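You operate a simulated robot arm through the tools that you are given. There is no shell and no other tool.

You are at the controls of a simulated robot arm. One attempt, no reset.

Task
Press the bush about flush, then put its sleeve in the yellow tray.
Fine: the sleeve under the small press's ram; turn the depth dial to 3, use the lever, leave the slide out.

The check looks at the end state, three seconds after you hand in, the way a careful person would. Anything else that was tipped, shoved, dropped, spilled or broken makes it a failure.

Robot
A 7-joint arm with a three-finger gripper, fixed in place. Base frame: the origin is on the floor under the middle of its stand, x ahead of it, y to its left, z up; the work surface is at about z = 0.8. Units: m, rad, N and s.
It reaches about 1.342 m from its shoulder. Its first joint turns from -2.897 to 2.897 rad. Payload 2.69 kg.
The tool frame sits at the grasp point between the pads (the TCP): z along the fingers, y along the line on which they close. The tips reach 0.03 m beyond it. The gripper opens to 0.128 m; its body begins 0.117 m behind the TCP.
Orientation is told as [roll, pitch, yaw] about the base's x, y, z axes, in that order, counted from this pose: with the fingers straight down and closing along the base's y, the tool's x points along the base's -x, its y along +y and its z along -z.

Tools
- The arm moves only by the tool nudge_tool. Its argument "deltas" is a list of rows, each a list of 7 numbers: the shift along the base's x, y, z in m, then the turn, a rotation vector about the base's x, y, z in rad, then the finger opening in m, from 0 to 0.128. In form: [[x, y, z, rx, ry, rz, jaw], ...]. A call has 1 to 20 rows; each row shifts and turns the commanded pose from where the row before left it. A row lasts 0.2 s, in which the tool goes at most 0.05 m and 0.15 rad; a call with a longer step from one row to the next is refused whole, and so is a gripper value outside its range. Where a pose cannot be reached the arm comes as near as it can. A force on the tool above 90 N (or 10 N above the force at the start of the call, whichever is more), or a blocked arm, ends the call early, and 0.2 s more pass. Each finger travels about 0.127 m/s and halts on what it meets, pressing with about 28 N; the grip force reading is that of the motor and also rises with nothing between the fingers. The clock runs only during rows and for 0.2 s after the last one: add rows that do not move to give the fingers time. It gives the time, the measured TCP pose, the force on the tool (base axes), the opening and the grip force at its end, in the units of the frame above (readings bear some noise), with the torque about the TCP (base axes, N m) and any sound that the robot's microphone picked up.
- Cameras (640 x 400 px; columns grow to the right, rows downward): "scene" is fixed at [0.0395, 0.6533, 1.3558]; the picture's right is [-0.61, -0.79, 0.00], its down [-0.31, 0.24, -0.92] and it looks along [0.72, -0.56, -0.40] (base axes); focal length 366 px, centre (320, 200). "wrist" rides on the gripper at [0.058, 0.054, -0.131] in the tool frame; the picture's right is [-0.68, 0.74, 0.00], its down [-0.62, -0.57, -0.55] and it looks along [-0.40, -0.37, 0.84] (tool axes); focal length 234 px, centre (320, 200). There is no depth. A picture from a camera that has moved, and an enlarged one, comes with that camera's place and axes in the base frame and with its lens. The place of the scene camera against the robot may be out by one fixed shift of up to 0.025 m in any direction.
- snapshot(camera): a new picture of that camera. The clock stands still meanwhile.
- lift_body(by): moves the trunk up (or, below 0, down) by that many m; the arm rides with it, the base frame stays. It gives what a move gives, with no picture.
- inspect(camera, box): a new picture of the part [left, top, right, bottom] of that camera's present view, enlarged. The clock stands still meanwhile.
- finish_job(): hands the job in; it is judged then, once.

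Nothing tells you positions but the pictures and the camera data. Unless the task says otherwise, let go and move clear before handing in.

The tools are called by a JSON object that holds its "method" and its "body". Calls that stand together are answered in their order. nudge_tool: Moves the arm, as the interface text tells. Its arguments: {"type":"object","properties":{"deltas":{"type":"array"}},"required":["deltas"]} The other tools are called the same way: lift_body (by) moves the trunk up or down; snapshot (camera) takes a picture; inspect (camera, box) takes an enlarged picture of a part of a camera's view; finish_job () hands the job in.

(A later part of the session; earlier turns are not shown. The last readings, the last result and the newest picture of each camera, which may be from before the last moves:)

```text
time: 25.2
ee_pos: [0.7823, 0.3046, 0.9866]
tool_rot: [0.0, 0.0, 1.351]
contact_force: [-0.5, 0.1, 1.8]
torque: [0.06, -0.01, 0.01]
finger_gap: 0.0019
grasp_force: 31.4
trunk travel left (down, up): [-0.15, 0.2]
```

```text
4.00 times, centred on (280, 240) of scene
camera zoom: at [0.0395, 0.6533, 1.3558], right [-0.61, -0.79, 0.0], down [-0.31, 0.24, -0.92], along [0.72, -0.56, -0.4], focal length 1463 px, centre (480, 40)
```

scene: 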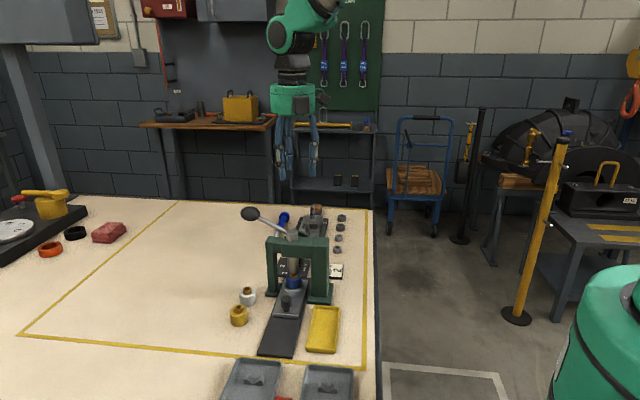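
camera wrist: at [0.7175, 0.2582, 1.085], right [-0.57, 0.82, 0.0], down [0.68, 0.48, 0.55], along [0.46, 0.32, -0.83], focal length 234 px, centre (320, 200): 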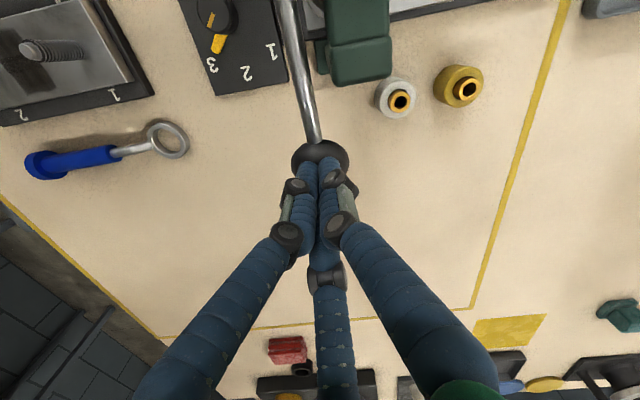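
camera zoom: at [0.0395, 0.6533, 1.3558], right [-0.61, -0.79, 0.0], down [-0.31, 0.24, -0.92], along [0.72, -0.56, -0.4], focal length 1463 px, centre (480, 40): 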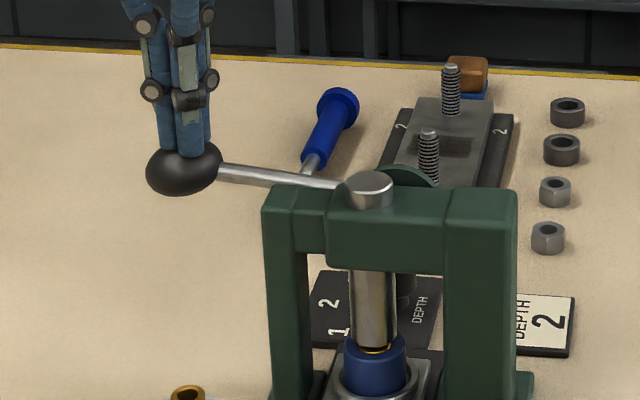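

The lever is spring-returned and follows the fingers up. I'll ease it back to its rest position and then clear it.

{"method": "nudge_tool", "body": {"deltas": [[0, -0.0005, 0.012, 0, 0, 0, 0.0], [-0.0015, -0.0015, 0.012, 0, 0, 0, 0.0], [-0.002, -0.002, 0.012, 0, 0, 0, 0.0], [-0.002, -0.002, 0.012, 0, 0, 0, 0.0], [-0.002, -0.002, 0.012, 0, 0, 0, 0.0], [0, 0, 0.03, 0, 0, 0, 0.0], [0, 0, 0.04, 0, 0, 0, 0.0], [0, 0, 0, 0, 0, 0, 0.0]]}}

{"method": "inspect", "body": {"camera": "scene", "box": [220, 190, 340, 290]}}

{"method": "inspect", "body": {"camera": "scene", "box": [275, 255, 323, 285]}}

```text
time: 27.0
ee_pos: [0.7744, 0.2952, 1.1182]
tool_rot: [0.001, 0.001, 1.35]
contact_force: [-0.9, 0.5, 0.8]
torque: [0.03, -0.03, -0.01]
finger_gap: 0.0023
grasp_force: 31.8
trunk travel left (down, up): [-0.15, 0.2]
```

```text
4.00 times, centred on (280, 240) of scene
camera zoom: at [0.0395, 0.6533, 1.3558], right [-0.61, -0.79, 0.0], down [-0.31, 0.24, -0.92], along [0.72, -0.56, -0.4], focal length 1463 px, centre (480, 40)
```

zoom: 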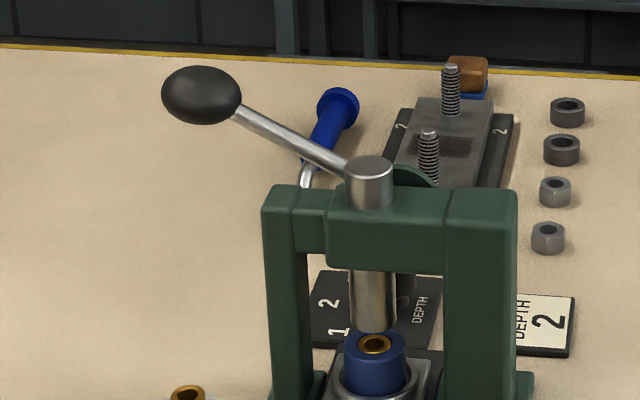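

```text
13.33 times, centred on (299, 270) of scene
camera zoom: at [0.0395, 0.6533, 1.3558], right [-0.61, -0.79, 0.0], down [-0.31, 0.24, -0.92], along [0.72, -0.56, -0.4], focal length 4878 px, centre (600, -733)
```

zoom: 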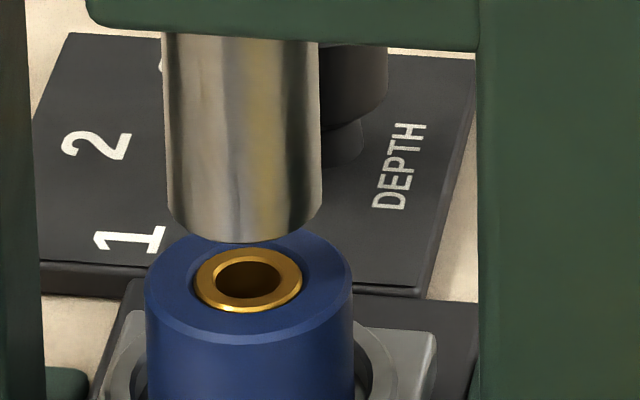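

The press stroke is done: the lever is back up and the bush sits about flush in the blue sleeve. Next I'll move to the front of the press above the slide's black knob, near (0.608, 0.307), and look.

{"method": "nudge_tool", "body": {"deltas": [[-0.03, 0.002, 0.0, 0, 0, 0, 0.02], [-0.035, 0.002, 0.0, 0, 0, 0, 0.04], [-0.035, 0.003, 0.0, 0, 0, 0, 0.06], [-0.035, 0.003, 0.0, 0, 0, 0, 0.06], [-0.031, 0.002, -0.01, 0, 0, 0, 0.06], [0, 0, 0, 0, 0, 0, 0.06]]}}

{"method": "snapshot", "body": {"camera": "wrist"}}

```text
time: 28.4
ee_pos: [0.6077, 0.3088, 1.1076]
tool_rot: [0.0, 0.0, 1.351]
contact_force: [-0.4, 0.1, 0.8]
torque: [0.03, 0.0, 0.0]
finger_gap: 0.0601
grasp_force: 0.0
trunk travel left (down, up): [-0.15, 0.2]
```

```text
taken
camera wrist: at [0.5425, 0.2617, 1.2371], right [-0.57, 0.82, 0.0], down [0.69, 0.48, 0.55], along [0.45, 0.31, -0.84], focal length 234 px, centre (320, 200)
```

wrist: 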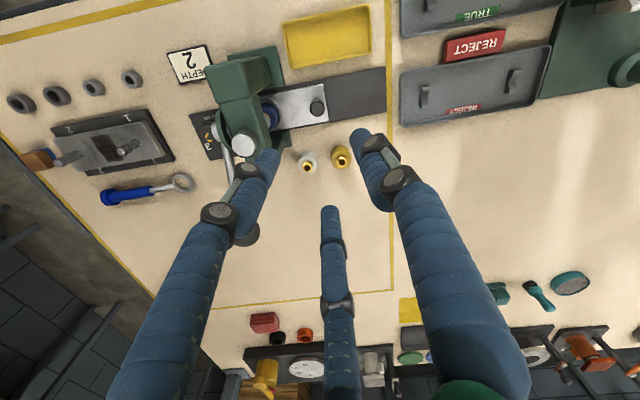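

{"method": "inspect", "body": {"camera": "wrist", "box": [240, 50, 400, 150]}}

{"method": "inspect", "body": {"camera": "wrist", "box": [260, 0, 420, 100]}}

```text
4.00 times, centred on (320, 100) of wrist
camera zoom: at [0.5425, 0.2617, 1.2371], right [-0.57, 0.82, 0.0], down [0.69, 0.48, 0.55], along [0.45, 0.31, -0.84], focal length 937 px, centre (320, 600)
```

zoom: 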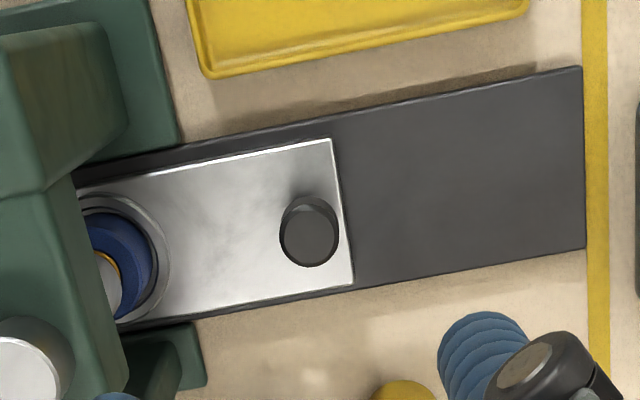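

```text
4.00 times, centred on (340, 50) of wrist
camera zoom: at [0.5425, 0.2617, 1.2371], right [-0.57, 0.82, 0.0], down [0.69, 0.48, 0.55], along [0.45, 0.31, -0.84], focal length 937 px, centre (240, 800)
```

zoom: 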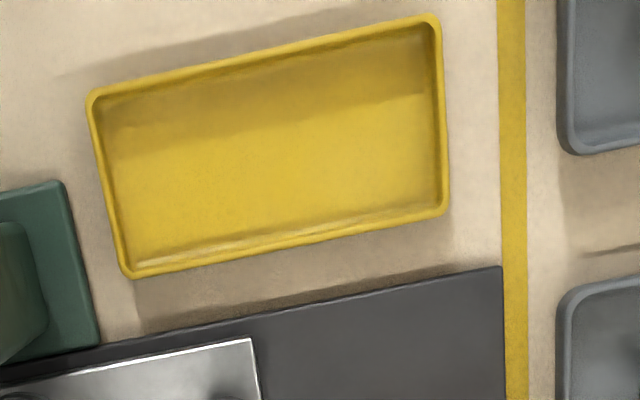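

The slide runs along the 135° direction and its track has about 0.10 m left in front. The knob is near (0.610, 0.305) with its top at about 0.844, so I'll go down over it.

{"method": "nudge_tool", "body": {"deltas": [[0.001, -0.002, -0.04, 0, 0, 0, 0.06], [0.0013, -0.0018, -0.045, 0, 0, 0, 0.06], [0, 0, -0.045, 0, 0, 0, 0.06], [0, 0, -0.045, 0, 0, 0, 0.06], [0, 0, -0.03, 0, 0, 0, 0.06], [0, 0, 0, 0, 0, 0, 0.06]]}}

{"method": "snapshot", "body": {"camera": "wrist"}}

{"method": "inspect", "body": {"camera": "scene", "box": [200, 220, 360, 320]}}

```text
time: 29.8
ee_pos: [0.6119, 0.3069, 0.9016]
tool_rot: [0.0, -0.001, 1.35]
contact_force: [0.9, -0.2, -0.9]
torque: [-0.04, 0.07, -0.02]
finger_gap: 0.06
grasp_force: 0.0
trunk travel left (down, up): [-0.15, 0.2]
```

```text
taken
camera wrist: at [0.547, 0.2594, 1.0312], right [-0.57, 0.82, 0.0], down [0.69, 0.48, 0.55], along [0.45, 0.31, -0.84], focal length 234 px, centre (320, 200)
```

wrist: 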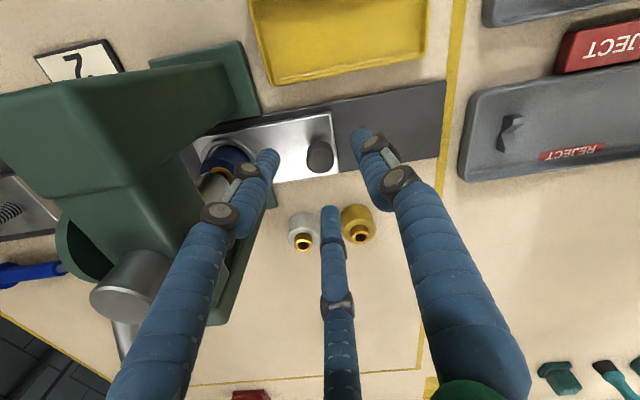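

```text
4.00 times, centred on (280, 270) of scene
camera zoom: at [0.0395, 0.6533, 1.3558], right [-0.61, -0.79, 0.0], down [-0.31, 0.24, -0.92], along [0.72, -0.56, -0.4], focal length 1463 px, centre (480, -80)
```

zoom: 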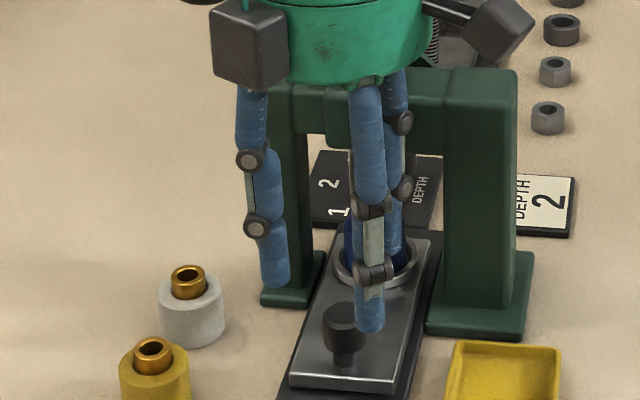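

{"method": "nudge_tool", "body": {"deltas": [[-0.001, -0.001, -0.02, 0, 0, 0, 0.06], [0, 0, -0.018, 0, 0, 0, 0.06], [0, 0, -0.01, 0, 0, 0, 0.06], [0, 0, 0, 0, 0, 0, 0.06]]}}

{"method": "inspect", "body": {"camera": "wrist", "box": [240, 120, 400, 220]}}

{"method": "inspect", "body": {"camera": "scene", "box": [230, 240, 350, 315]}}

```text
time: 30.8
ee_pos: [0.6106, 0.3037, 0.8533]
tool_rot: [0.0, 0.0, 1.352]
contact_force: [-0.2, 0.0, 0.4]
torque: [-0.01, -0.01, 0.01]
finger_gap: 0.0597
grasp_force: 0.1
trunk travel left (down, up): [-0.15, 0.2]
```

```text
4.00 times, centred on (320, 170) of wrist
camera zoom: at [0.5456, 0.2577, 0.9838], right [-0.57, 0.82, 0.0], down [0.69, 0.48, 0.55], along [0.45, 0.31, -0.84], focal length 937 px, centre (320, 320)
```

zoom: 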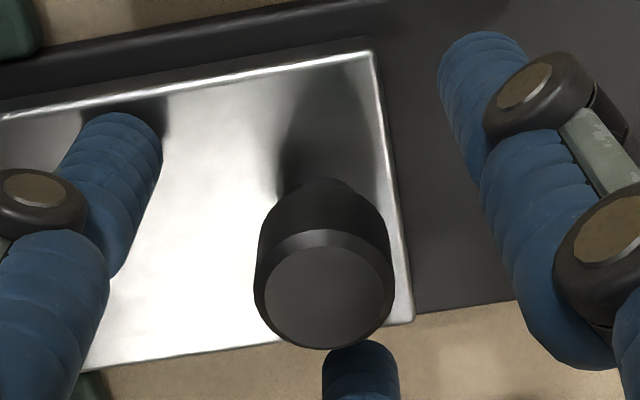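

```text
5.33 times, centred on (290, 278) of scene
camera zoom: at [0.0395, 0.6533, 1.3558], right [-0.61, -0.79, 0.0], down [-0.31, 0.24, -0.92], along [0.72, -0.56, -0.4], focal length 1951 px, centre (480, -213)
```

zoom: 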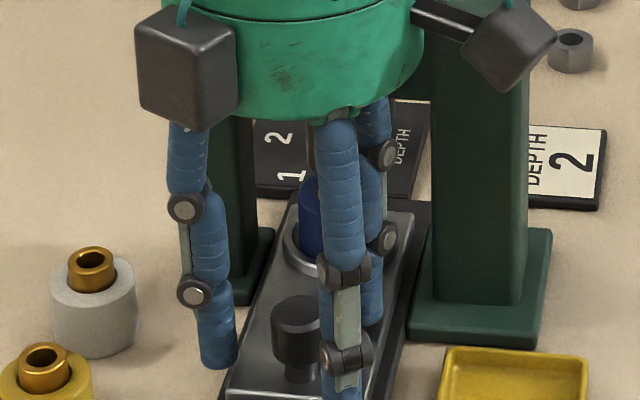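

The knob sits between the fingers, a few millimetres off centre. I'll make a small correction and close.

{"method": "nudge_tool", "body": {"deltas": [[0.0015, 0.0018, 0, 0, 0, 0, 0.05], [0, 0, 0, 0, 0, 0, 0.035], [0, 0, 0, 0, 0, 0, 0.022], [0, 0, 0, 0, 0, 0, 0.012], [0, 0, 0, 0, 0, 0, 0.012]]}}

{"method": "inspect", "body": {"camera": "wrist", "box": [240, 120, 400, 220]}}

```text
time: 32.0
ee_pos: [0.6127, 0.3068, 0.8532]
tool_rot: [0.002, -0.002, 1.35]
contact_force: [4.4, 14.1, -2.6]
torque: [0.43, -0.26, 0.03]
finger_gap: 0.023
grasp_force: 44.5
trunk travel left (down, up): [-0.15, 0.2]
```

```text
4.00 times, centred on (320, 170) of wrist
camera zoom: at [0.5477, 0.26, 0.984], right [-0.57, 0.82, 0.0], down [0.69, 0.48, 0.55], along [0.45, 0.31, -0.84], focal length 937 px, centre (320, 320)
```

zoom: 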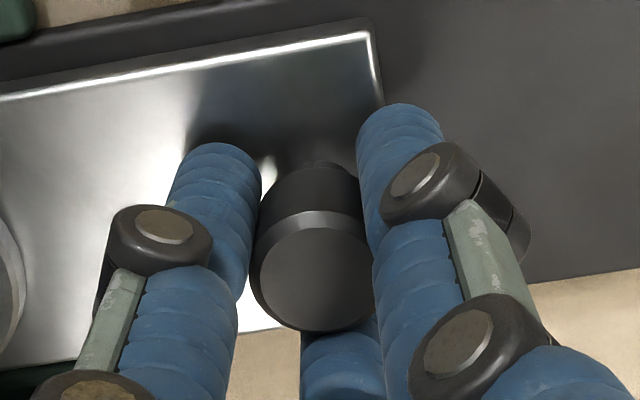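

{"method": "nudge_tool", "body": {"deltas": [[0, 0.001, 0, 0, 0, 0, 0.012], [-0.004, 0.004, 0, 0, 0, 0, 0.012], [-0.007, 0.007, 0, 0, 0, 0, 0.012], [-0.008, 0.008, 0, 0, 0, 0, 0.012], [-0.006, 0.006, 0, 0, 0, 0, 0.012], [0, 0, 0, 0, 0, 0, 0.012]]}}

{"method": "inspect", "body": {"camera": "scene", "box": [200, 220, 360, 340]}}

```text
time: 33.4
ee_pos: [0.5876, 0.3329, 0.8542]
tool_rot: [0.0, -0.002, 1.351]
contact_force: [4.4, 5.4, 9.8]
torque: [0.05, -0.07, -0.01]
finger_gap: 0.0227
grasp_force: 45.3
trunk travel left (down, up): [-0.15, 0.2]
```

```text
3.33 times, centred on (280, 280) of scene
camera zoom: at [0.0395, 0.6533, 1.3558], right [-0.61, -0.79, 0.0], down [-0.31, 0.24, -0.92], along [0.72, -0.56, -0.4], focal length 1219 px, centre (453, -67)
```

zoom: 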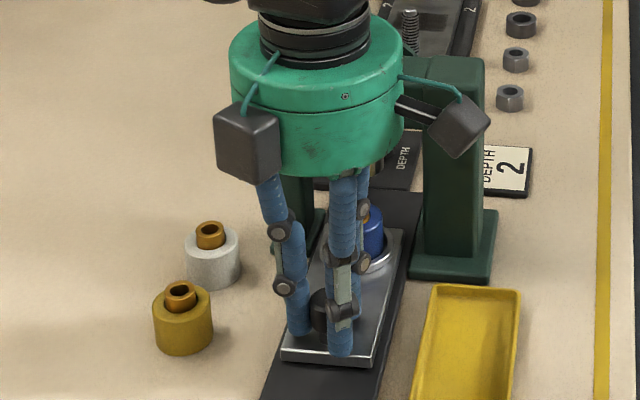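

The slide and sleeve are coming out smoothly, so I'll keep pulling toward the end of the track.

{"method": "nudge_tool", "body": {"deltas": [[-0.005, 0.005, 0, 0, 0, 0, 0.012], [-0.008, 0.008, 0, 0, 0, 0, 0.012], [-0.008, 0.008, 0, 0, 0, 0, 0.012], [-0.008, 0.008, 0, 0, 0, 0, 0.012], [-0.006, 0.006, 0, 0, 0, 0, 0.012], [-0.004, 0.004, 0, 0, 0, 0, 0.012], [0, 0, 0, 0, 0, 0, 0.012]]}}

{"method": "inspect", "body": {"camera": "scene", "box": [200, 240, 360, 360]}}

{"method": "snapshot", "body": {"camera": "wrist"}}

```text
time: 35.0
ee_pos: [0.5484, 0.3707, 0.8535]
tool_rot: [0.001, 0.0, 1.351]
contact_force: [11.3, 12.1, 4.1]
torque: [0.36, -0.55, 0.08]
finger_gap: 0.0228
grasp_force: 44.8
trunk travel left (down, up): [-0.15, 0.2]
```

```text
3.33 times, centred on (280, 300) of scene
camera zoom: at [0.0395, 0.6533, 1.3558], right [-0.61, -0.79, 0.0], down [-0.31, 0.24, -0.92], along [0.72, -0.56, -0.4], focal length 1219 px, centre (453, -133)
```

zoom: 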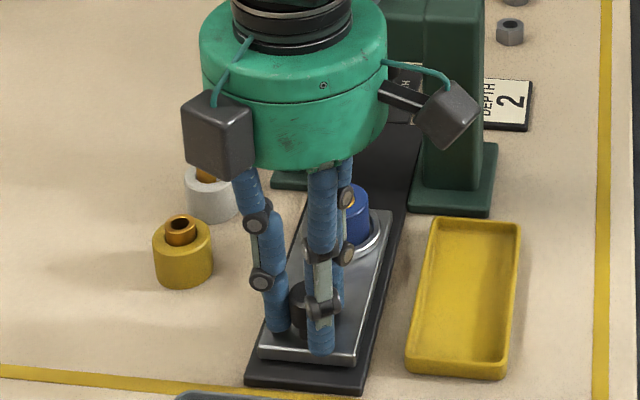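

```text
taken
camera wrist: at [0.4836, 0.3239, 0.9839], right [-0.57, 0.82, 0.0], down [0.69, 0.48, 0.55], along [0.45, 0.31, -0.84], focal length 234 px, centre (320, 200)
```

wrist: 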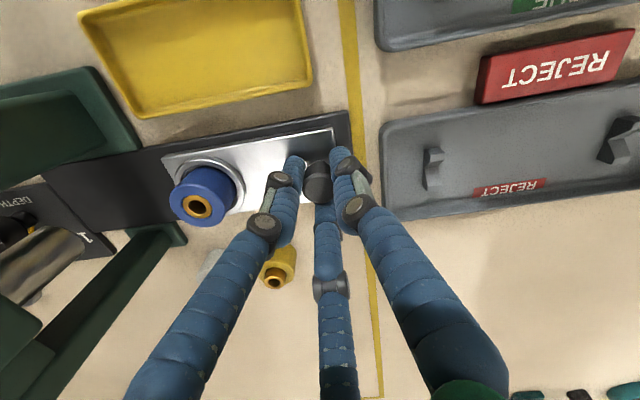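

{"method": "nudge_tool", "body": {"deltas": [[-0.003, 0.005, 0, 0, 0, 0, 0.012], [-0.004, 0.004, 0, 0, 0, 0, 0.012], [0, 0, 0, 0, 0, 0, 0.012]]}}

{"method": "inspect", "body": {"camera": "scene", "box": [200, 240, 360, 360]}}

```text
time: 35.8
ee_pos: [0.5402, 0.3776, 0.8532]
tool_rot: [0.0, 0.002, 1.35]
contact_force: [3.7, 4.8, 11.8]
torque: [-0.09, 0.26, -0.03]
finger_gap: 0.0228
grasp_force: 44.9
trunk travel left (down, up): [-0.15, 0.2]
```

```text
3.33 times, centred on (280, 300) of scene
camera zoom: at [0.0395, 0.6533, 1.3558], right [-0.61, -0.79, 0.0], down [-0.31, 0.24, -0.92], along [0.72, -0.56, -0.4], focal length 1219 px, centre (453, -133)
```

zoom: 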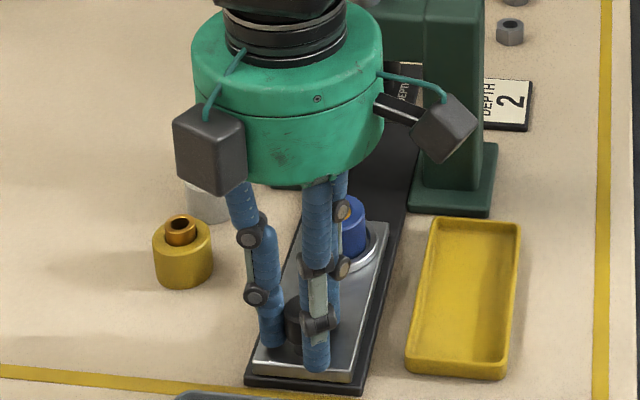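

{"method": "nudge_tool", "body": {"deltas": [[-0.0035, 0.0035, 0, 0, 0, 0, 0.012], [-0.0035, 0.0035, 0, 0, 0, 0, 0.012], [0, 0, 0, 0, 0, 0, 0.012]]}}

{"method": "inspect", "body": {"camera": "scene", "box": [200, 240, 360, 360]}}

```text
time: 36.6
ee_pos: [0.5343, 0.3847, 0.8539]
tool_rot: [0.002, 0.0, 1.353]
contact_force: [22.1, -29.8, 5.6]
torque: [-0.55, -0.44, 0.13]
finger_gap: 0.0229
grasp_force: 45.2
trunk travel left (down, up): [-0.15, 0.2]
```

```text
3.33 times, centred on (280, 300) of scene
camera zoom: at [0.0395, 0.6533, 1.3558], right [-0.61, -0.79, 0.0], down [-0.31, 0.24, -0.92], along [0.72, -0.56, -0.4], focal length 1219 px, centre (453, -133)
```

zoom: 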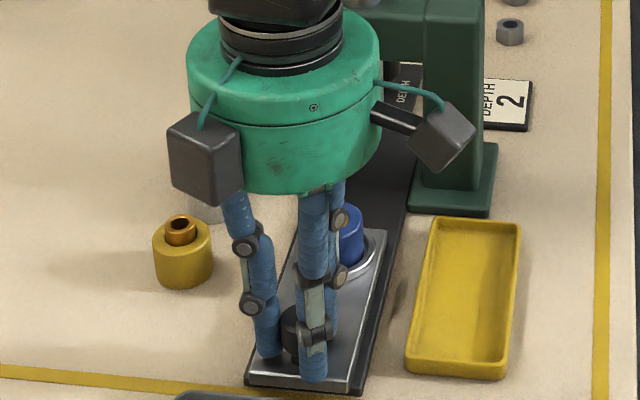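

The slide has hit its end stop, so it is fully out. I'll relax the pull, let go and lift off.

{"method": "nudge_tool", "body": {"deltas": [[0.0015, -0.0015, 0, 0, 0, 0, 0.012], [0, 0, 0, 0, 0, 0, 0.03], [0, 0, 0, 0, 0, 0, 0.05], [0, 0, 0, 0, 0, 0, 0.06], [0, 0, 0.02, 0, 0, 0, 0.06], [0, 0, 0.04, 0, 0, 0, 0.06], [0, 0, 0.04, 0, 0, 0, 0.06], [0, 0, 0.04, 0, 0, 0, 0.06], [0, 0, 0, 0, 0, 0, 0.06]]}}

{"method": "snapshot", "body": {"camera": "wrist"}}

{"method": "inspect", "body": {"camera": "scene", "box": [200, 240, 360, 360]}}

```text
time: 38.6
ee_pos: [0.537, 0.3852, 0.9965]
tool_rot: [0.0, 0.001, 1.352]
contact_force: [-0.6, 0.1, 0.3]
torque: [0.06, -0.01, 0.03]
finger_gap: 0.0598
grasp_force: 0.0
trunk travel left (down, up): [-0.15, 0.2]
```

```text
taken
camera wrist: at [0.4712, 0.3391, 1.1269], right [-0.57, 0.82, 0.0], down [0.69, 0.48, 0.55], along [0.45, 0.31, -0.84], focal length 234 px, centre (320, 200)
```

wrist: 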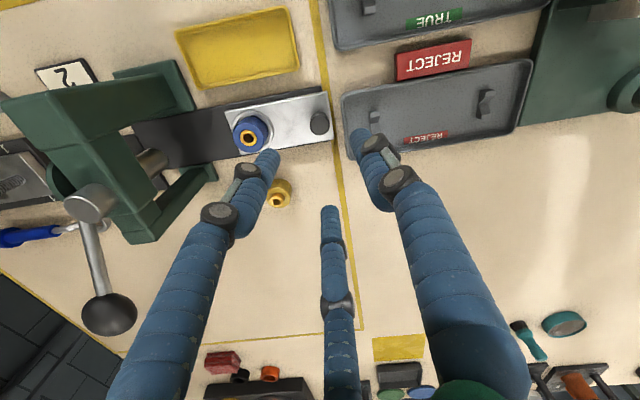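

```text
3.33 times, centred on (280, 300) of scene
camera zoom: at [0.0395, 0.6533, 1.3558], right [-0.61, -0.79, 0.0], down [-0.31, 0.24, -0.92], along [0.72, -0.56, -0.4], focal length 1219 px, centre (453, -133)
```

zoom: 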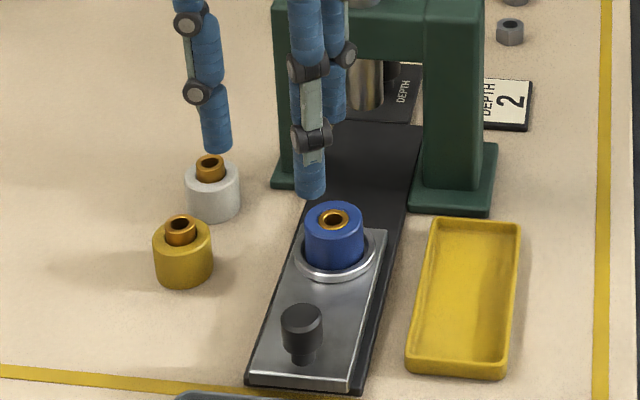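

{"method": "inspect", "body": {"camera": "wrist", "box": [190, 80, 350, 180]}}

{"method": "inspect", "body": {"camera": "scene", "box": [265, 282, 313, 312]}}

{"method": "inspect", "body": {"camera": "wrist", "box": [170, 0, 330, 100]}}

```text
4.00 times, centred on (270, 130) of wrist
camera zoom: at [0.4712, 0.3391, 1.1269], right [-0.57, 0.82, 0.0], down [0.69, 0.48, 0.55], along [0.45, 0.31, -0.84], focal length 937 px, centre (520, 480)
```

zoom: 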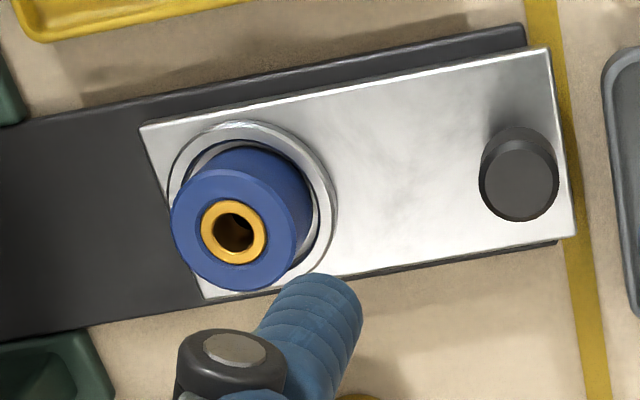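

```text
13.33 times, centred on (289, 297) of scene
camera zoom: at [0.0395, 0.6533, 1.3558], right [-0.61, -0.79, 0.0], down [-0.31, 0.24, -0.92], along [0.72, -0.56, -0.4], focal length 4878 px, centre (733, -1093)
```

zoom: 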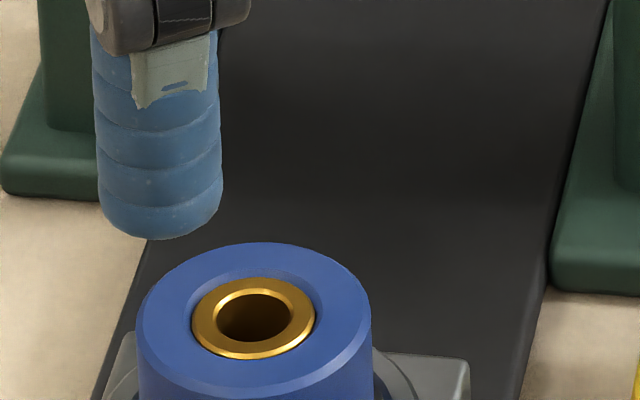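

```text
4.00 times, centred on (250, 50) of wrist
camera zoom: at [0.4712, 0.3391, 1.1269], right [-0.57, 0.82, 0.0], down [0.69, 0.48, 0.55], along [0.45, 0.31, -0.84], focal length 937 px, centre (600, 800)
```

zoom: 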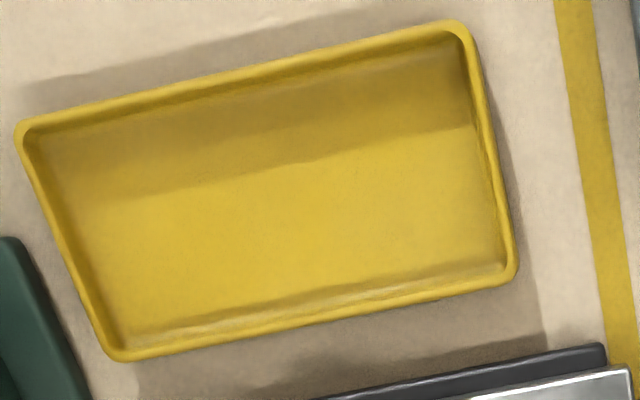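

The sleeve is out on the slide at about (0.597, 0.319), top near 0.847, and the bush looks flush. The tray centre is about (0.525, 0.267). I'll move above the sleeve.

{"method": "nudge_tool", "body": {"deltas": [[0.02, -0.022, 0, 0, 0, 0, 0.06], [0.02, -0.022, 0, 0, 0, 0, 0.06], [0.02, -0.022, -0.02, 0, 0, 0, 0.06], [0, 0, -0.04, 0, 0, 0, 0.06], [0, 0, -0.02, 0, 0, 0, 0.06], [0, 0, 0, 0, 0, 0, 0.06]]}}

{"method": "snapshot", "body": {"camera": "wrist"}}

{"method": "inspect", "body": {"camera": "wrist", "box": [240, 110, 400, 210]}}

```text
time: 40.0
ee_pos: [0.5979, 0.3186, 0.9135]
tool_rot: [0.0, 0.0, 1.351]
contact_force: [-0.1, -0.2, 0.8]
torque: [-0.06, 0.03, 0.02]
finger_gap: 0.06
grasp_force: 0.1
trunk travel left (down, up): [-0.15, 0.2]
```

```text
taken
camera wrist: at [0.5317, 0.2724, 1.0445], right [-0.57, 0.82, 0.0], down [0.69, 0.48, 0.55], along [0.45, 0.31, -0.84], focal length 234 px, centre (320, 200)
```

wrist: 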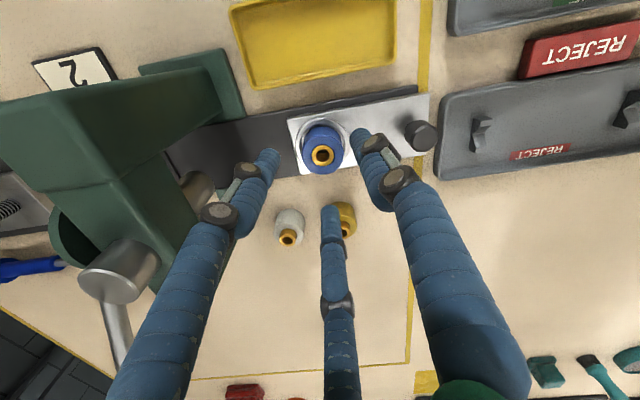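

```text
4.00 times, centred on (320, 160) of wrist
camera zoom: at [0.5317, 0.2724, 1.0445], right [-0.57, 0.82, 0.0], down [0.69, 0.48, 0.55], along [0.45, 0.31, -0.84], focal length 937 px, centre (320, 360)
```

zoom: 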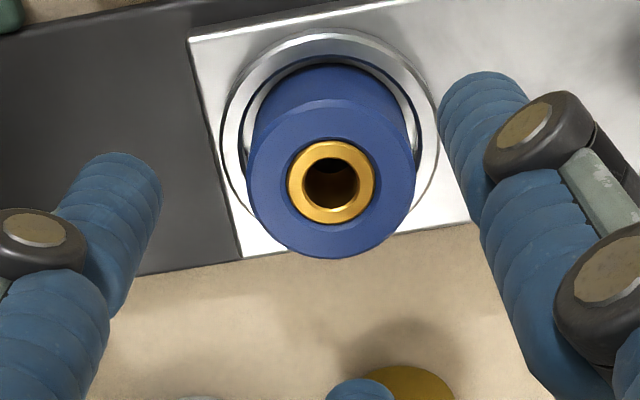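

{"method": "nudge_tool", "body": {"deltas": [[-0.0014, 0.0012, -0.02, 0, 0, 0, 0.06], [0, 0, -0.02, 0, 0, 0, 0.06], [0, 0, -0.0095, 0, 0, 0, 0.06], [0, 0, 0, 0, 0, 0, 0.06]]}}

{"method": "inspect", "body": {"camera": "wrist", "box": [240, 120, 400, 220]}}

{"method": "inspect", "body": {"camera": "scene", "box": [230, 250, 350, 325]}}

```text
time: 41.0
ee_pos: [0.5956, 0.3198, 0.8648]
tool_rot: [0.001, -0.001, 1.35]
contact_force: [-0.3, -0.6, -0.2]
torque: [0.03, 0.02, 0.02]
finger_gap: 0.06
grasp_force: 0.1
trunk travel left (down, up): [-0.15, 0.2]
```

```text
4.00 times, centred on (320, 170) of wrist
camera zoom: at [0.53, 0.2735, 0.9942], right [-0.57, 0.82, 0.0], down [0.69, 0.48, 0.55], along [0.45, 0.31, -0.84], focal length 937 px, centre (320, 320)
```

zoom: 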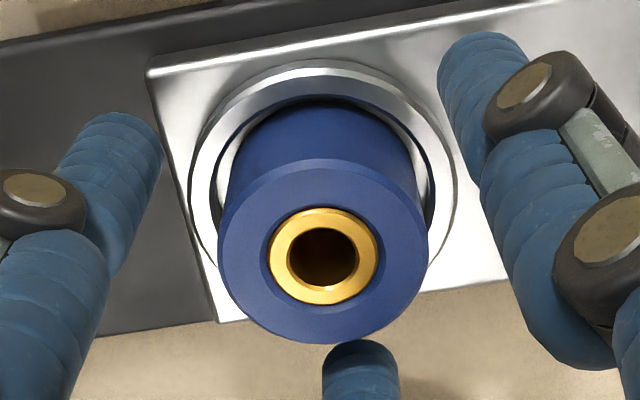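

```text
5.33 times, centred on (290, 288) of scene
camera zoom: at [0.0395, 0.6533, 1.3558], right [-0.61, -0.79, 0.0], down [-0.31, 0.24, -0.92], along [0.72, -0.56, -0.4], focal length 1951 px, centre (480, -267)
```

zoom: 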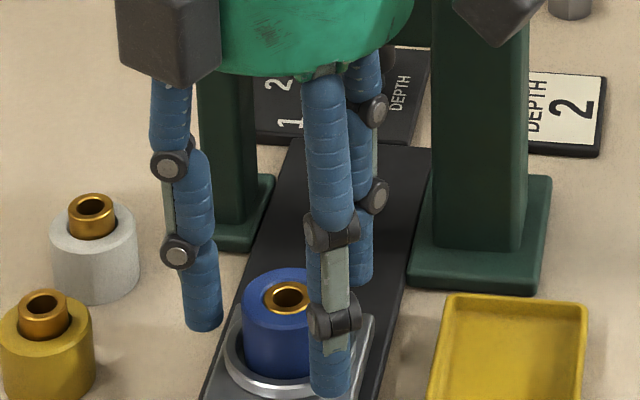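

{"method": "nudge_tool", "body": {"deltas": [[0.0012, 0.0008, 0, 0, 0, 0, 0.052], [0, 0, 0, 0, 0, 0, 0.046], [0, 0, 0, 0, 0, 0, 0.04], [0, 0, 0, 0, 0, 0, 0.034], [0, 0, 0, 0, 0, 0, 0.028], [0, 0, 0, 0, 0, 0, 0.028]]}}

{"method": "inspect", "body": {"camera": "wrist", "box": [240, 120, 400, 220]}}

```text
time: 42.4
ee_pos: [0.5961, 0.322, 0.8634]
tool_rot: [0.0, -0.001, 1.351]
contact_force: [0.9, 0.9, 1.5]
torque: [0.04, 0.0, 0.03]
finger_gap: 0.037
grasp_force: 27.8
trunk travel left (down, up): [-0.15, 0.2]
```

```text
4.00 times, centred on (320, 170) of wrist
camera zoom: at [0.5308, 0.2746, 0.9939], right [-0.57, 0.82, 0.0], down [0.69, 0.48, 0.55], along [0.45, 0.31, -0.84], focal length 937 px, centre (320, 320)
```

zoom: 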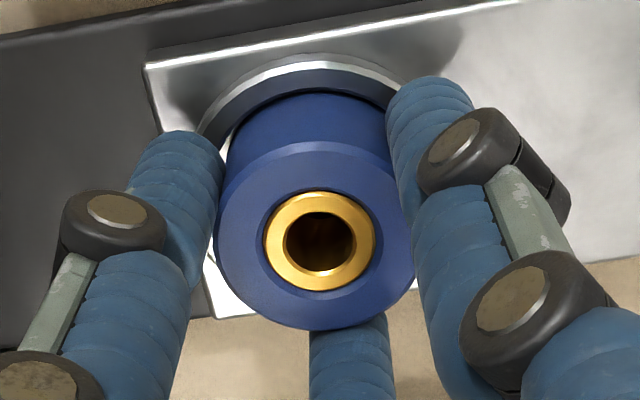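

The sleeve is gripped at 0.037 m. I'll lift it straight up out of the nest.

{"method": "nudge_tool", "body": {"deltas": [[0, 0, 0.005, 0, 0, 0, 0.022], [0, 0, 0.01, 0, 0, 0, 0.022], [0, 0, 0.015, 0, 0, 0, 0.022], [0, 0, 0.02, 0, 0, 0, 0.022], [0, 0, 0.02, 0, 0, 0, 0.022], [0, 0, 0, 0, 0, 0, 0.022]]}}

{"method": "inspect", "body": {"camera": "scene", "box": [200, 230, 360, 350]}}

{"method": "snapshot", "body": {"camera": "wrist"}}

```text
time: 43.8
ee_pos: [0.593, 0.3193, 0.9338]
tool_rot: [-0.001, 0.0, 1.351]
contact_force: [-0.6, 0.0, -2.2]
torque: [-0.03, -0.03, -0.01]
finger_gap: 0.0365
grasp_force: 28.1
trunk travel left (down, up): [-0.15, 0.2]
```

```text
3.33 times, centred on (280, 290) of scene
camera zoom: at [0.0395, 0.6533, 1.3558], right [-0.61, -0.79, 0.0], down [-0.31, 0.24, -0.92], along [0.72, -0.56, -0.4], focal length 1219 px, centre (453, -100)
```

zoom: 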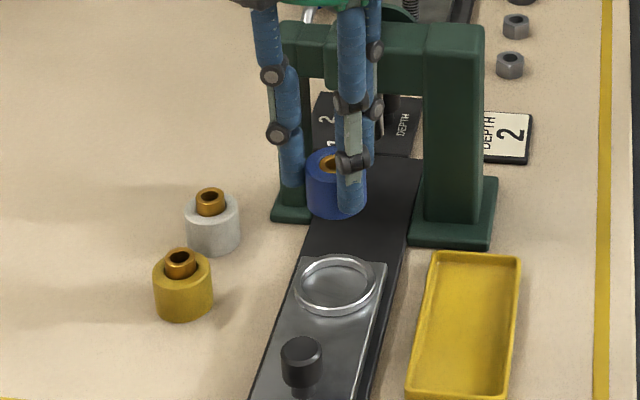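

```text
taken
camera wrist: at [0.5287, 0.2735, 1.0642], right [-0.57, 0.82, 0.0], down [0.69, 0.48, 0.55], along [0.45, 0.31, -0.84], focal length 234 px, centre (320, 200)
```

wrist: 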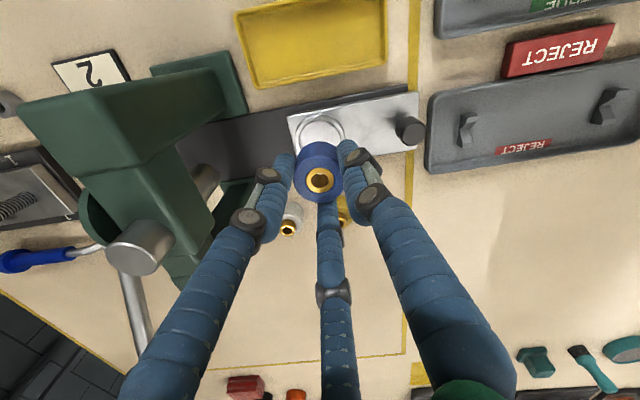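

The sleeve came up cleanly and the slide stayed out. I'll carry it over the tray centre at about (0.525, 0.267).

{"method": "nudge_tool", "body": {"deltas": [[-0.012, -0.009, 0, 0, 0, 0, 0.022], [-0.02, -0.015, 0, 0, 0, 0, 0.022], [-0.02, -0.016, 0, 0, 0, 0, 0.022], [-0.015, -0.012, 0, 0, 0, 0, 0.022], [0, 0, 0, 0, 0, 0, 0.022]]}}

{"method": "snapshot", "body": {"camera": "wrist"}}

{"method": "inspect", "body": {"camera": "scene", "box": [240, 240, 400, 360]}}

```text
time: 45.0
ee_pos: [0.5257, 0.2687, 0.9331]
tool_rot: [0.0, -0.001, 1.35]
contact_force: [-0.3, 0.1, -2.7]
torque: [0.02, -0.02, 0.04]
finger_gap: 0.0367
grasp_force: 27.8
trunk travel left (down, up): [-0.15, 0.2]
```

```text
taken
camera wrist: at [0.4597, 0.2224, 1.0637], right [-0.57, 0.82, 0.0], down [0.69, 0.48, 0.55], along [0.45, 0.31, -0.84], focal length 234 px, centre (320, 200)
```

wrist: 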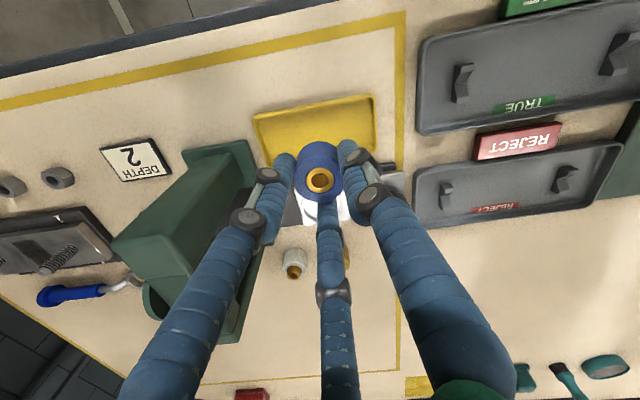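

```text
3.33 times, centred on (320, 300) of scene
camera zoom: at [0.0395, 0.6533, 1.3558], right [-0.61, -0.79, 0.0], down [-0.31, 0.24, -0.92], along [0.72, -0.56, -0.4], focal length 1219 px, centre (320, -133)
```

zoom: 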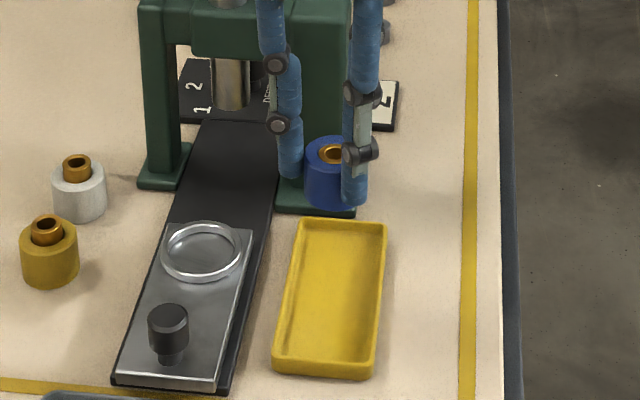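

{"method": "nudge_tool", "body": {"deltas": [[0, -0.0025, -0.02, 0, 0, 0, 0.022], [0, 0, -0.025, 0, 0, 0, 0.022], [0, 0, -0.02, 0, 0, 0, 0.022], [0, 0, 0, 0, 0, 0, 0.022]]}}

{"method": "snapshot", "body": {"camera": "wrist"}}

{"method": "inspect", "body": {"camera": "scene", "box": [270, 270, 370, 350]}}

```text
time: 46.0
ee_pos: [0.5278, 0.2662, 0.8687]
tool_rot: [-0.001, -0.001, 1.352]
contact_force: [0.7, -0.1, -2.1]
torque: [-0.02, 0.02, 0.02]
finger_gap: 0.0369
grasp_force: 28.0
trunk travel left (down, up): [-0.15, 0.2]
```

```text
taken
camera wrist: at [0.4627, 0.2199, 0.999], right [-0.57, 0.82, 0.0], down [0.69, 0.48, 0.55], along [0.45, 0.31, -0.84], focal length 234 px, centre (320, 200)
```

wrist: 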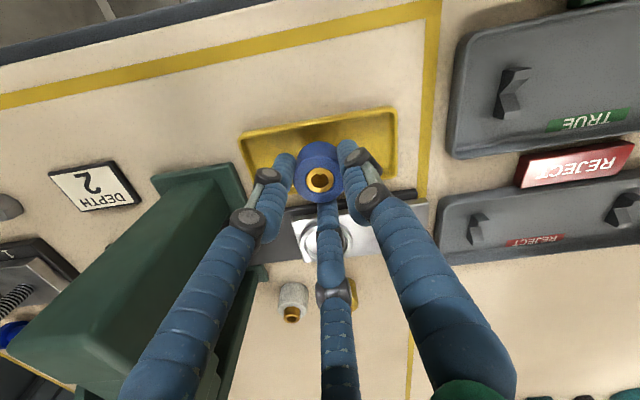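

```text
5.00 times, centred on (320, 310) of scene
camera zoom: at [0.0395, 0.6533, 1.3558], right [-0.61, -0.79, 0.0], down [-0.31, 0.24, -0.92], along [0.72, -0.56, -0.4], focal length 1829 px, centre (320, -350)
```

zoom: 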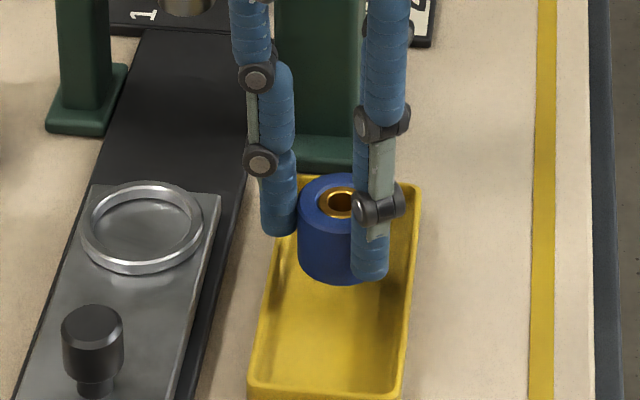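

{"method": "nudge_tool", "body": {"deltas": [[-0.001, 0, -0.008, 0, 0, 0, 0.022], [0, 0, -0.004, 0, 0, 0, 0.022], [0, 0, 0, 0, 0, 0, 0.022]]}}

{"method": "inspect", "body": {"camera": "scene", "box": [280, 280, 360, 340]}}

{"method": "inspect", "body": {"camera": "wrist", "box": [230, 90, 410, 220]}}

```text
time: 46.8
ee_pos: [0.5278, 0.2666, 0.8564]
tool_rot: [-0.001, -0.003, 1.351]
contact_force: [-0.7, -0.6, -2.2]
torque: [0.01, -0.01, 0.03]
finger_gap: 0.0367
grasp_force: 27.9
trunk travel left (down, up): [-0.15, 0.2]
```

```text
6.67 times, centred on (320, 310) of scene
camera zoom: at [0.0395, 0.6533, 1.3558], right [-0.61, -0.79, 0.0], down [-0.31, 0.24, -0.92], along [0.72, -0.56, -0.4], focal length 2439 px, centre (320, -533)
```

zoom: 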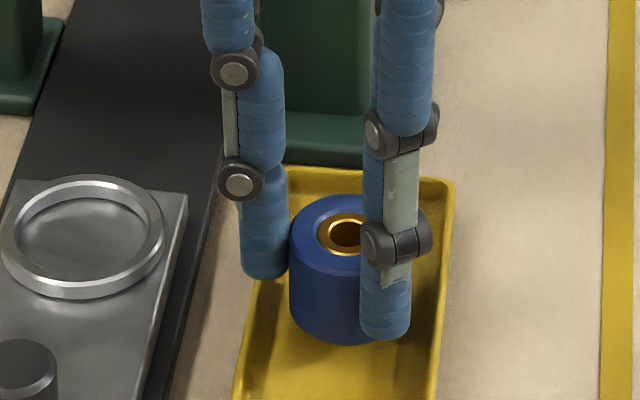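

```text
3.08 times, centred on (320, 155) of wrist
camera zoom: at [0.4625, 0.2203, 0.987], right [-0.57, 0.82, 0.0], down [0.69, 0.48, 0.55], along [0.45, 0.31, -0.84], focal length 720 px, centre (320, 338)
```

zoom: 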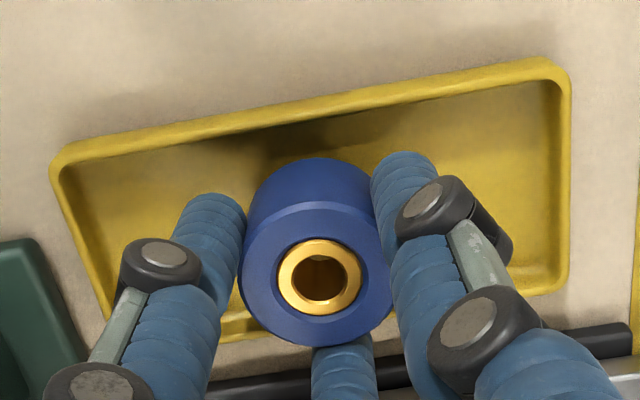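

{"method": "nudge_tool", "body": {"deltas": [[-0.001, -0.001, -0.002, 0, 0, 0, 0.022], [0, 0, -0.0015, 0, 0, 0, 0.022], [0, 0, 0, 0, 0, 0, 0.022]]}}

```text
time: 47.6
ee_pos: [0.5267, 0.2667, 0.8533]
tool_rot: [-0.001, 0.001, 1.351]
contact_force: [0.6, 0.7, -2.1]
torque: [0.0, 0.02, -0.02]
finger_gap: 0.0369
grasp_force: 27.9
trunk travel left (down, up): [-0.15, 0.2]
```

{"method": "nudge_tool", "body": {"deltas": [[0, 0, -0.0015, 0, 0, 0, 0.022], [0, 0, -0.001, 0, 0, 0, 0.022], [0, 0, 0, 0, 0, 0, 0.022]]}}

{"method": "inspect", "body": {"camera": "scene", "box": [280, 280, 360, 340]}}

```text
time: 48.4
ee_pos: [0.527, 0.2659, 0.8511]
tool_rot: [0.001, 0.001, 1.352]
contact_force: [-0.3, 0.4, -1.7]
torque: [0.04, 0.0, 0.02]
finger_gap: 0.0369
grasp_force: 27.9
trunk travel left (down, up): [-0.15, 0.2]
```

```text
6.67 times, centred on (320, 310) of scene
camera zoom: at [0.0395, 0.6533, 1.3558], right [-0.61, -0.79, 0.0], down [-0.31, 0.24, -0.92], along [0.72, -0.56, -0.4], focal length 2439 px, centre (320, -533)
```

zoom: 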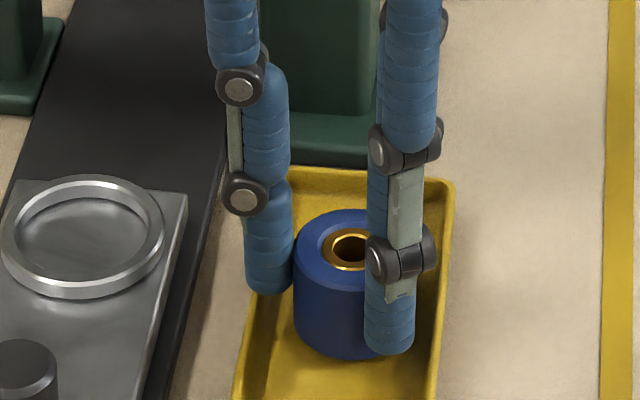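

{"method": "nudge_tool", "body": {"deltas": [[0, 0, -0.001, 0, 0, 0, 0.022], [0, 0, -0.001, 0, 0, 0, 0.022], [0, 0, 0, 0, 0, 0, 0.022]]}}

{"method": "inspect", "body": {"camera": "wrist", "box": [230, 90, 410, 220]}}

```text
time: 49.2
ee_pos: [0.5267, 0.2656, 0.8489]
tool_rot: [0.0, 0.002, 1.351]
contact_force: [0.2, 0.4, -2.3]
torque: [-0.02, 0.0, -0.04]
finger_gap: 0.0367
grasp_force: 27.9
trunk travel left (down, up): [-0.15, 0.2]
```

```text
3.08 times, centred on (320, 155) of wrist
camera zoom: at [0.4617, 0.2188, 0.979], right [-0.57, 0.82, 0.0], down [0.69, 0.48, 0.55], along [0.45, 0.31, -0.84], focal length 720 px, centre (320, 338)
```

zoom: 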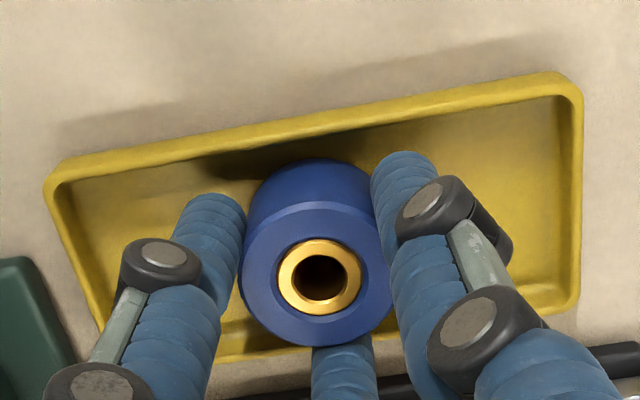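

{"method": "nudge_tool", "body": {"deltas": [[0, 0, -0.001, 0, 0, 0, 0.022], [0, 0, -0.001, 0, 0, 0, 0.022], [0, 0, 0, 0, 0, 0, 0.022]]}}

```text
time: 50.0
ee_pos: [0.5276, 0.2644, 0.8478]
tool_rot: [0.0, -0.002, 1.351]
contact_force: [-4.4, -1.1, 12.7]
torque: [-0.06, 0.12, -0.02]
finger_gap: 0.0366
grasp_force: 27.4
trunk travel left (down, up): [-0.15, 0.2]
```

{"method": "inspect", "body": {"camera": "scene", "box": [290, 285, 350, 330]}}

{"method": "inspect", "body": {"camera": "wrist", "box": [230, 90, 410, 220]}}

```text
8.89 times, centred on (320, 308) of scene
camera zoom: at [0.0395, 0.6533, 1.3558], right [-0.61, -0.79, 0.0], down [-0.31, 0.24, -0.92], along [0.72, -0.56, -0.4], focal length 3252 px, centre (320, -756)
```

zoom: 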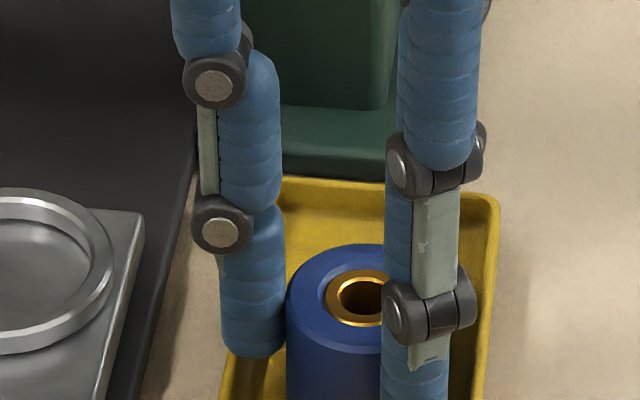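

```text
3.08 times, centred on (320, 155) of wrist
camera zoom: at [0.4615, 0.2188, 0.9779], right [-0.57, 0.82, 0.0], down [0.69, 0.48, 0.55], along [0.45, 0.31, -0.84], focal length 720 px, centre (320, 338)
```

zoom: 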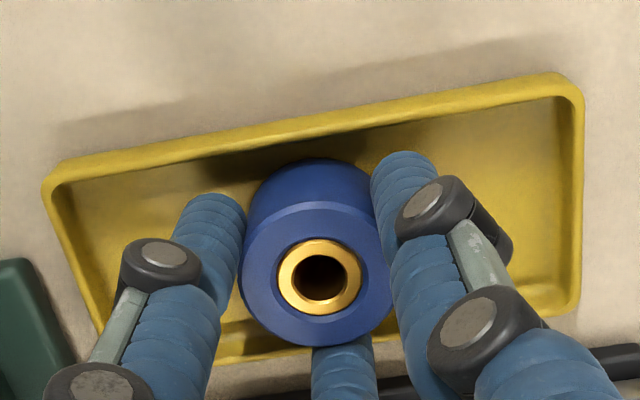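

The torque reading matches the sleeve's base resting on the tray floor. I'll unload slightly, open gently and lift straight up.

{"method": "nudge_tool", "body": {"deltas": [[0, 0, 0.001, 0, 0, 0, 0.03], [0, 0, 0, 0, 0, 0, 0.038], [0, 0, 0.0005, 0, 0, 0, 0.042], [0, 0, 0.0005, 0, 0, 0, 0.046], [0, 0, 0, 0, 0, 0, 0.05], [0, 0, 0, 0, 0, 0, 0.05]]}}

{"method": "inspect", "body": {"camera": "scene", "box": [280, 280, 360, 340]}}

{"method": "inspect", "body": {"camera": "wrist", "box": [230, 90, 410, 220]}}

```text
time: 51.4
ee_pos: [0.5263, 0.2659, 0.8487]
tool_rot: [0.0, 0.0, 1.35]
contact_force: [0.0, -0.3, -0.5]
torque: [-0.02, 0.02, -0.03]
finger_gap: 0.0499
grasp_force: 0.1
trunk travel left (down, up): [-0.15, 0.2]
```

```text
6.67 times, centred on (320, 310) of scene
camera zoom: at [0.0395, 0.6533, 1.3558], right [-0.61, -0.79, 0.0], down [-0.31, 0.24, -0.92], along [0.72, -0.56, -0.4], focal length 2439 px, centre (320, -533)
```

zoom: 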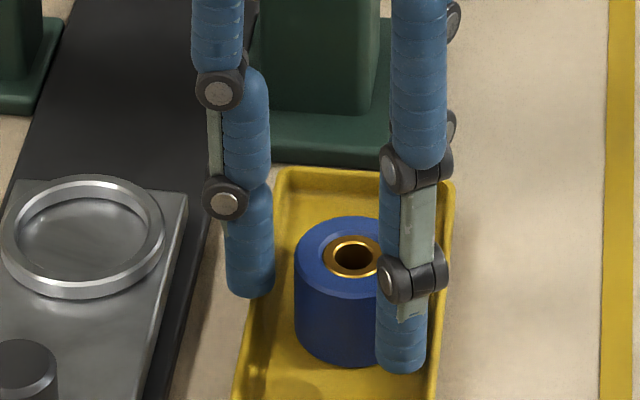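

```text
3.08 times, centred on (320, 155) of wrist
camera zoom: at [0.4613, 0.2188, 0.9793], right [-0.57, 0.82, 0.0], down [0.69, 0.48, 0.55], along [0.45, 0.31, -0.84], focal length 720 px, centre (320, 338)
```

zoom: 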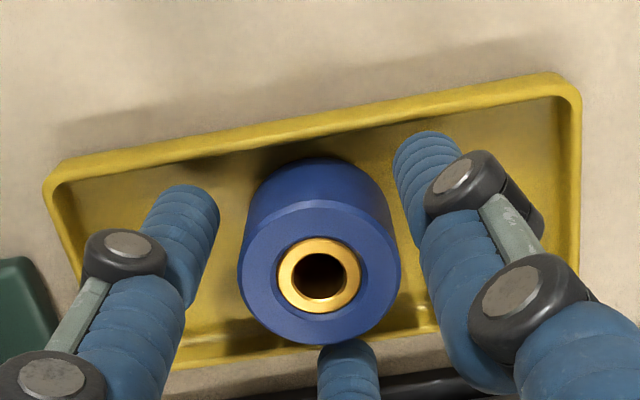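

The sleeve stands upright in the tray with no forces on the hand. I'll lift straight up and clear.

{"method": "nudge_tool", "body": {"deltas": [[0, 0, 0.005, 0, 0, 0, 0.05], [0, 0, 0.015, 0, 0, 0, 0.05], [0, 0, 0.025, 0, 0, 0, 0.05], [0, 0, 0.04, 0, 0, 0, 0.05], [0, 0, 0.04, 0, 0, 0, 0.05], [0, 0, 0.04, 0, 0, 0, 0.05], [0, 0, 0.04, 0, 0, 0, 0.06], [-0.02, -0.03, 0.02, 0, 0, 0, 0.06], [-0.03, -0.03, 0.02, 0, 0, 0, 0.06], [-0.03, -0.03, 0, 0, 0, 0, 0.06], [0, 0, 0, 0, 0, 0, 0.06]]}}

{"method": "snapshot", "body": {"camera": "scene"}}

{"method": "snapshot", "body": {"camera": "wrist"}}

```text
time: 53.8
ee_pos: [0.4447, 0.1765, 1.0955]
tool_rot: [0.0, -0.001, 1.351]
contact_force: [-0.7, -0.5, 0.1]
torque: [0.03, -0.07, -0.01]
finger_gap: 0.0599
grasp_force: 0.0
trunk travel left (down, up): [-0.15, 0.2]
```

```text
taken
```

scene: 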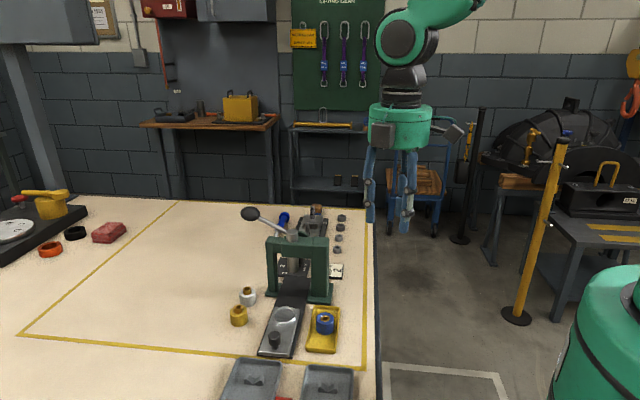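

```text
taken
camera wrist: at [0.3798, 0.131, 1.2253], right [-0.57, 0.82, 0.0], down [0.69, 0.48, 0.55], along [0.45, 0.31, -0.84], focal length 234 px, centre (320, 200)
```

wrist: 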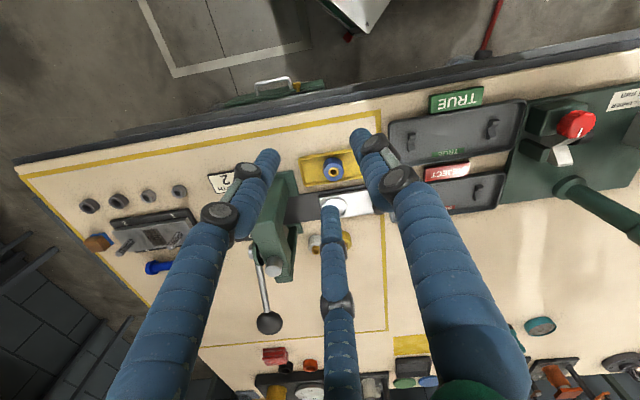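

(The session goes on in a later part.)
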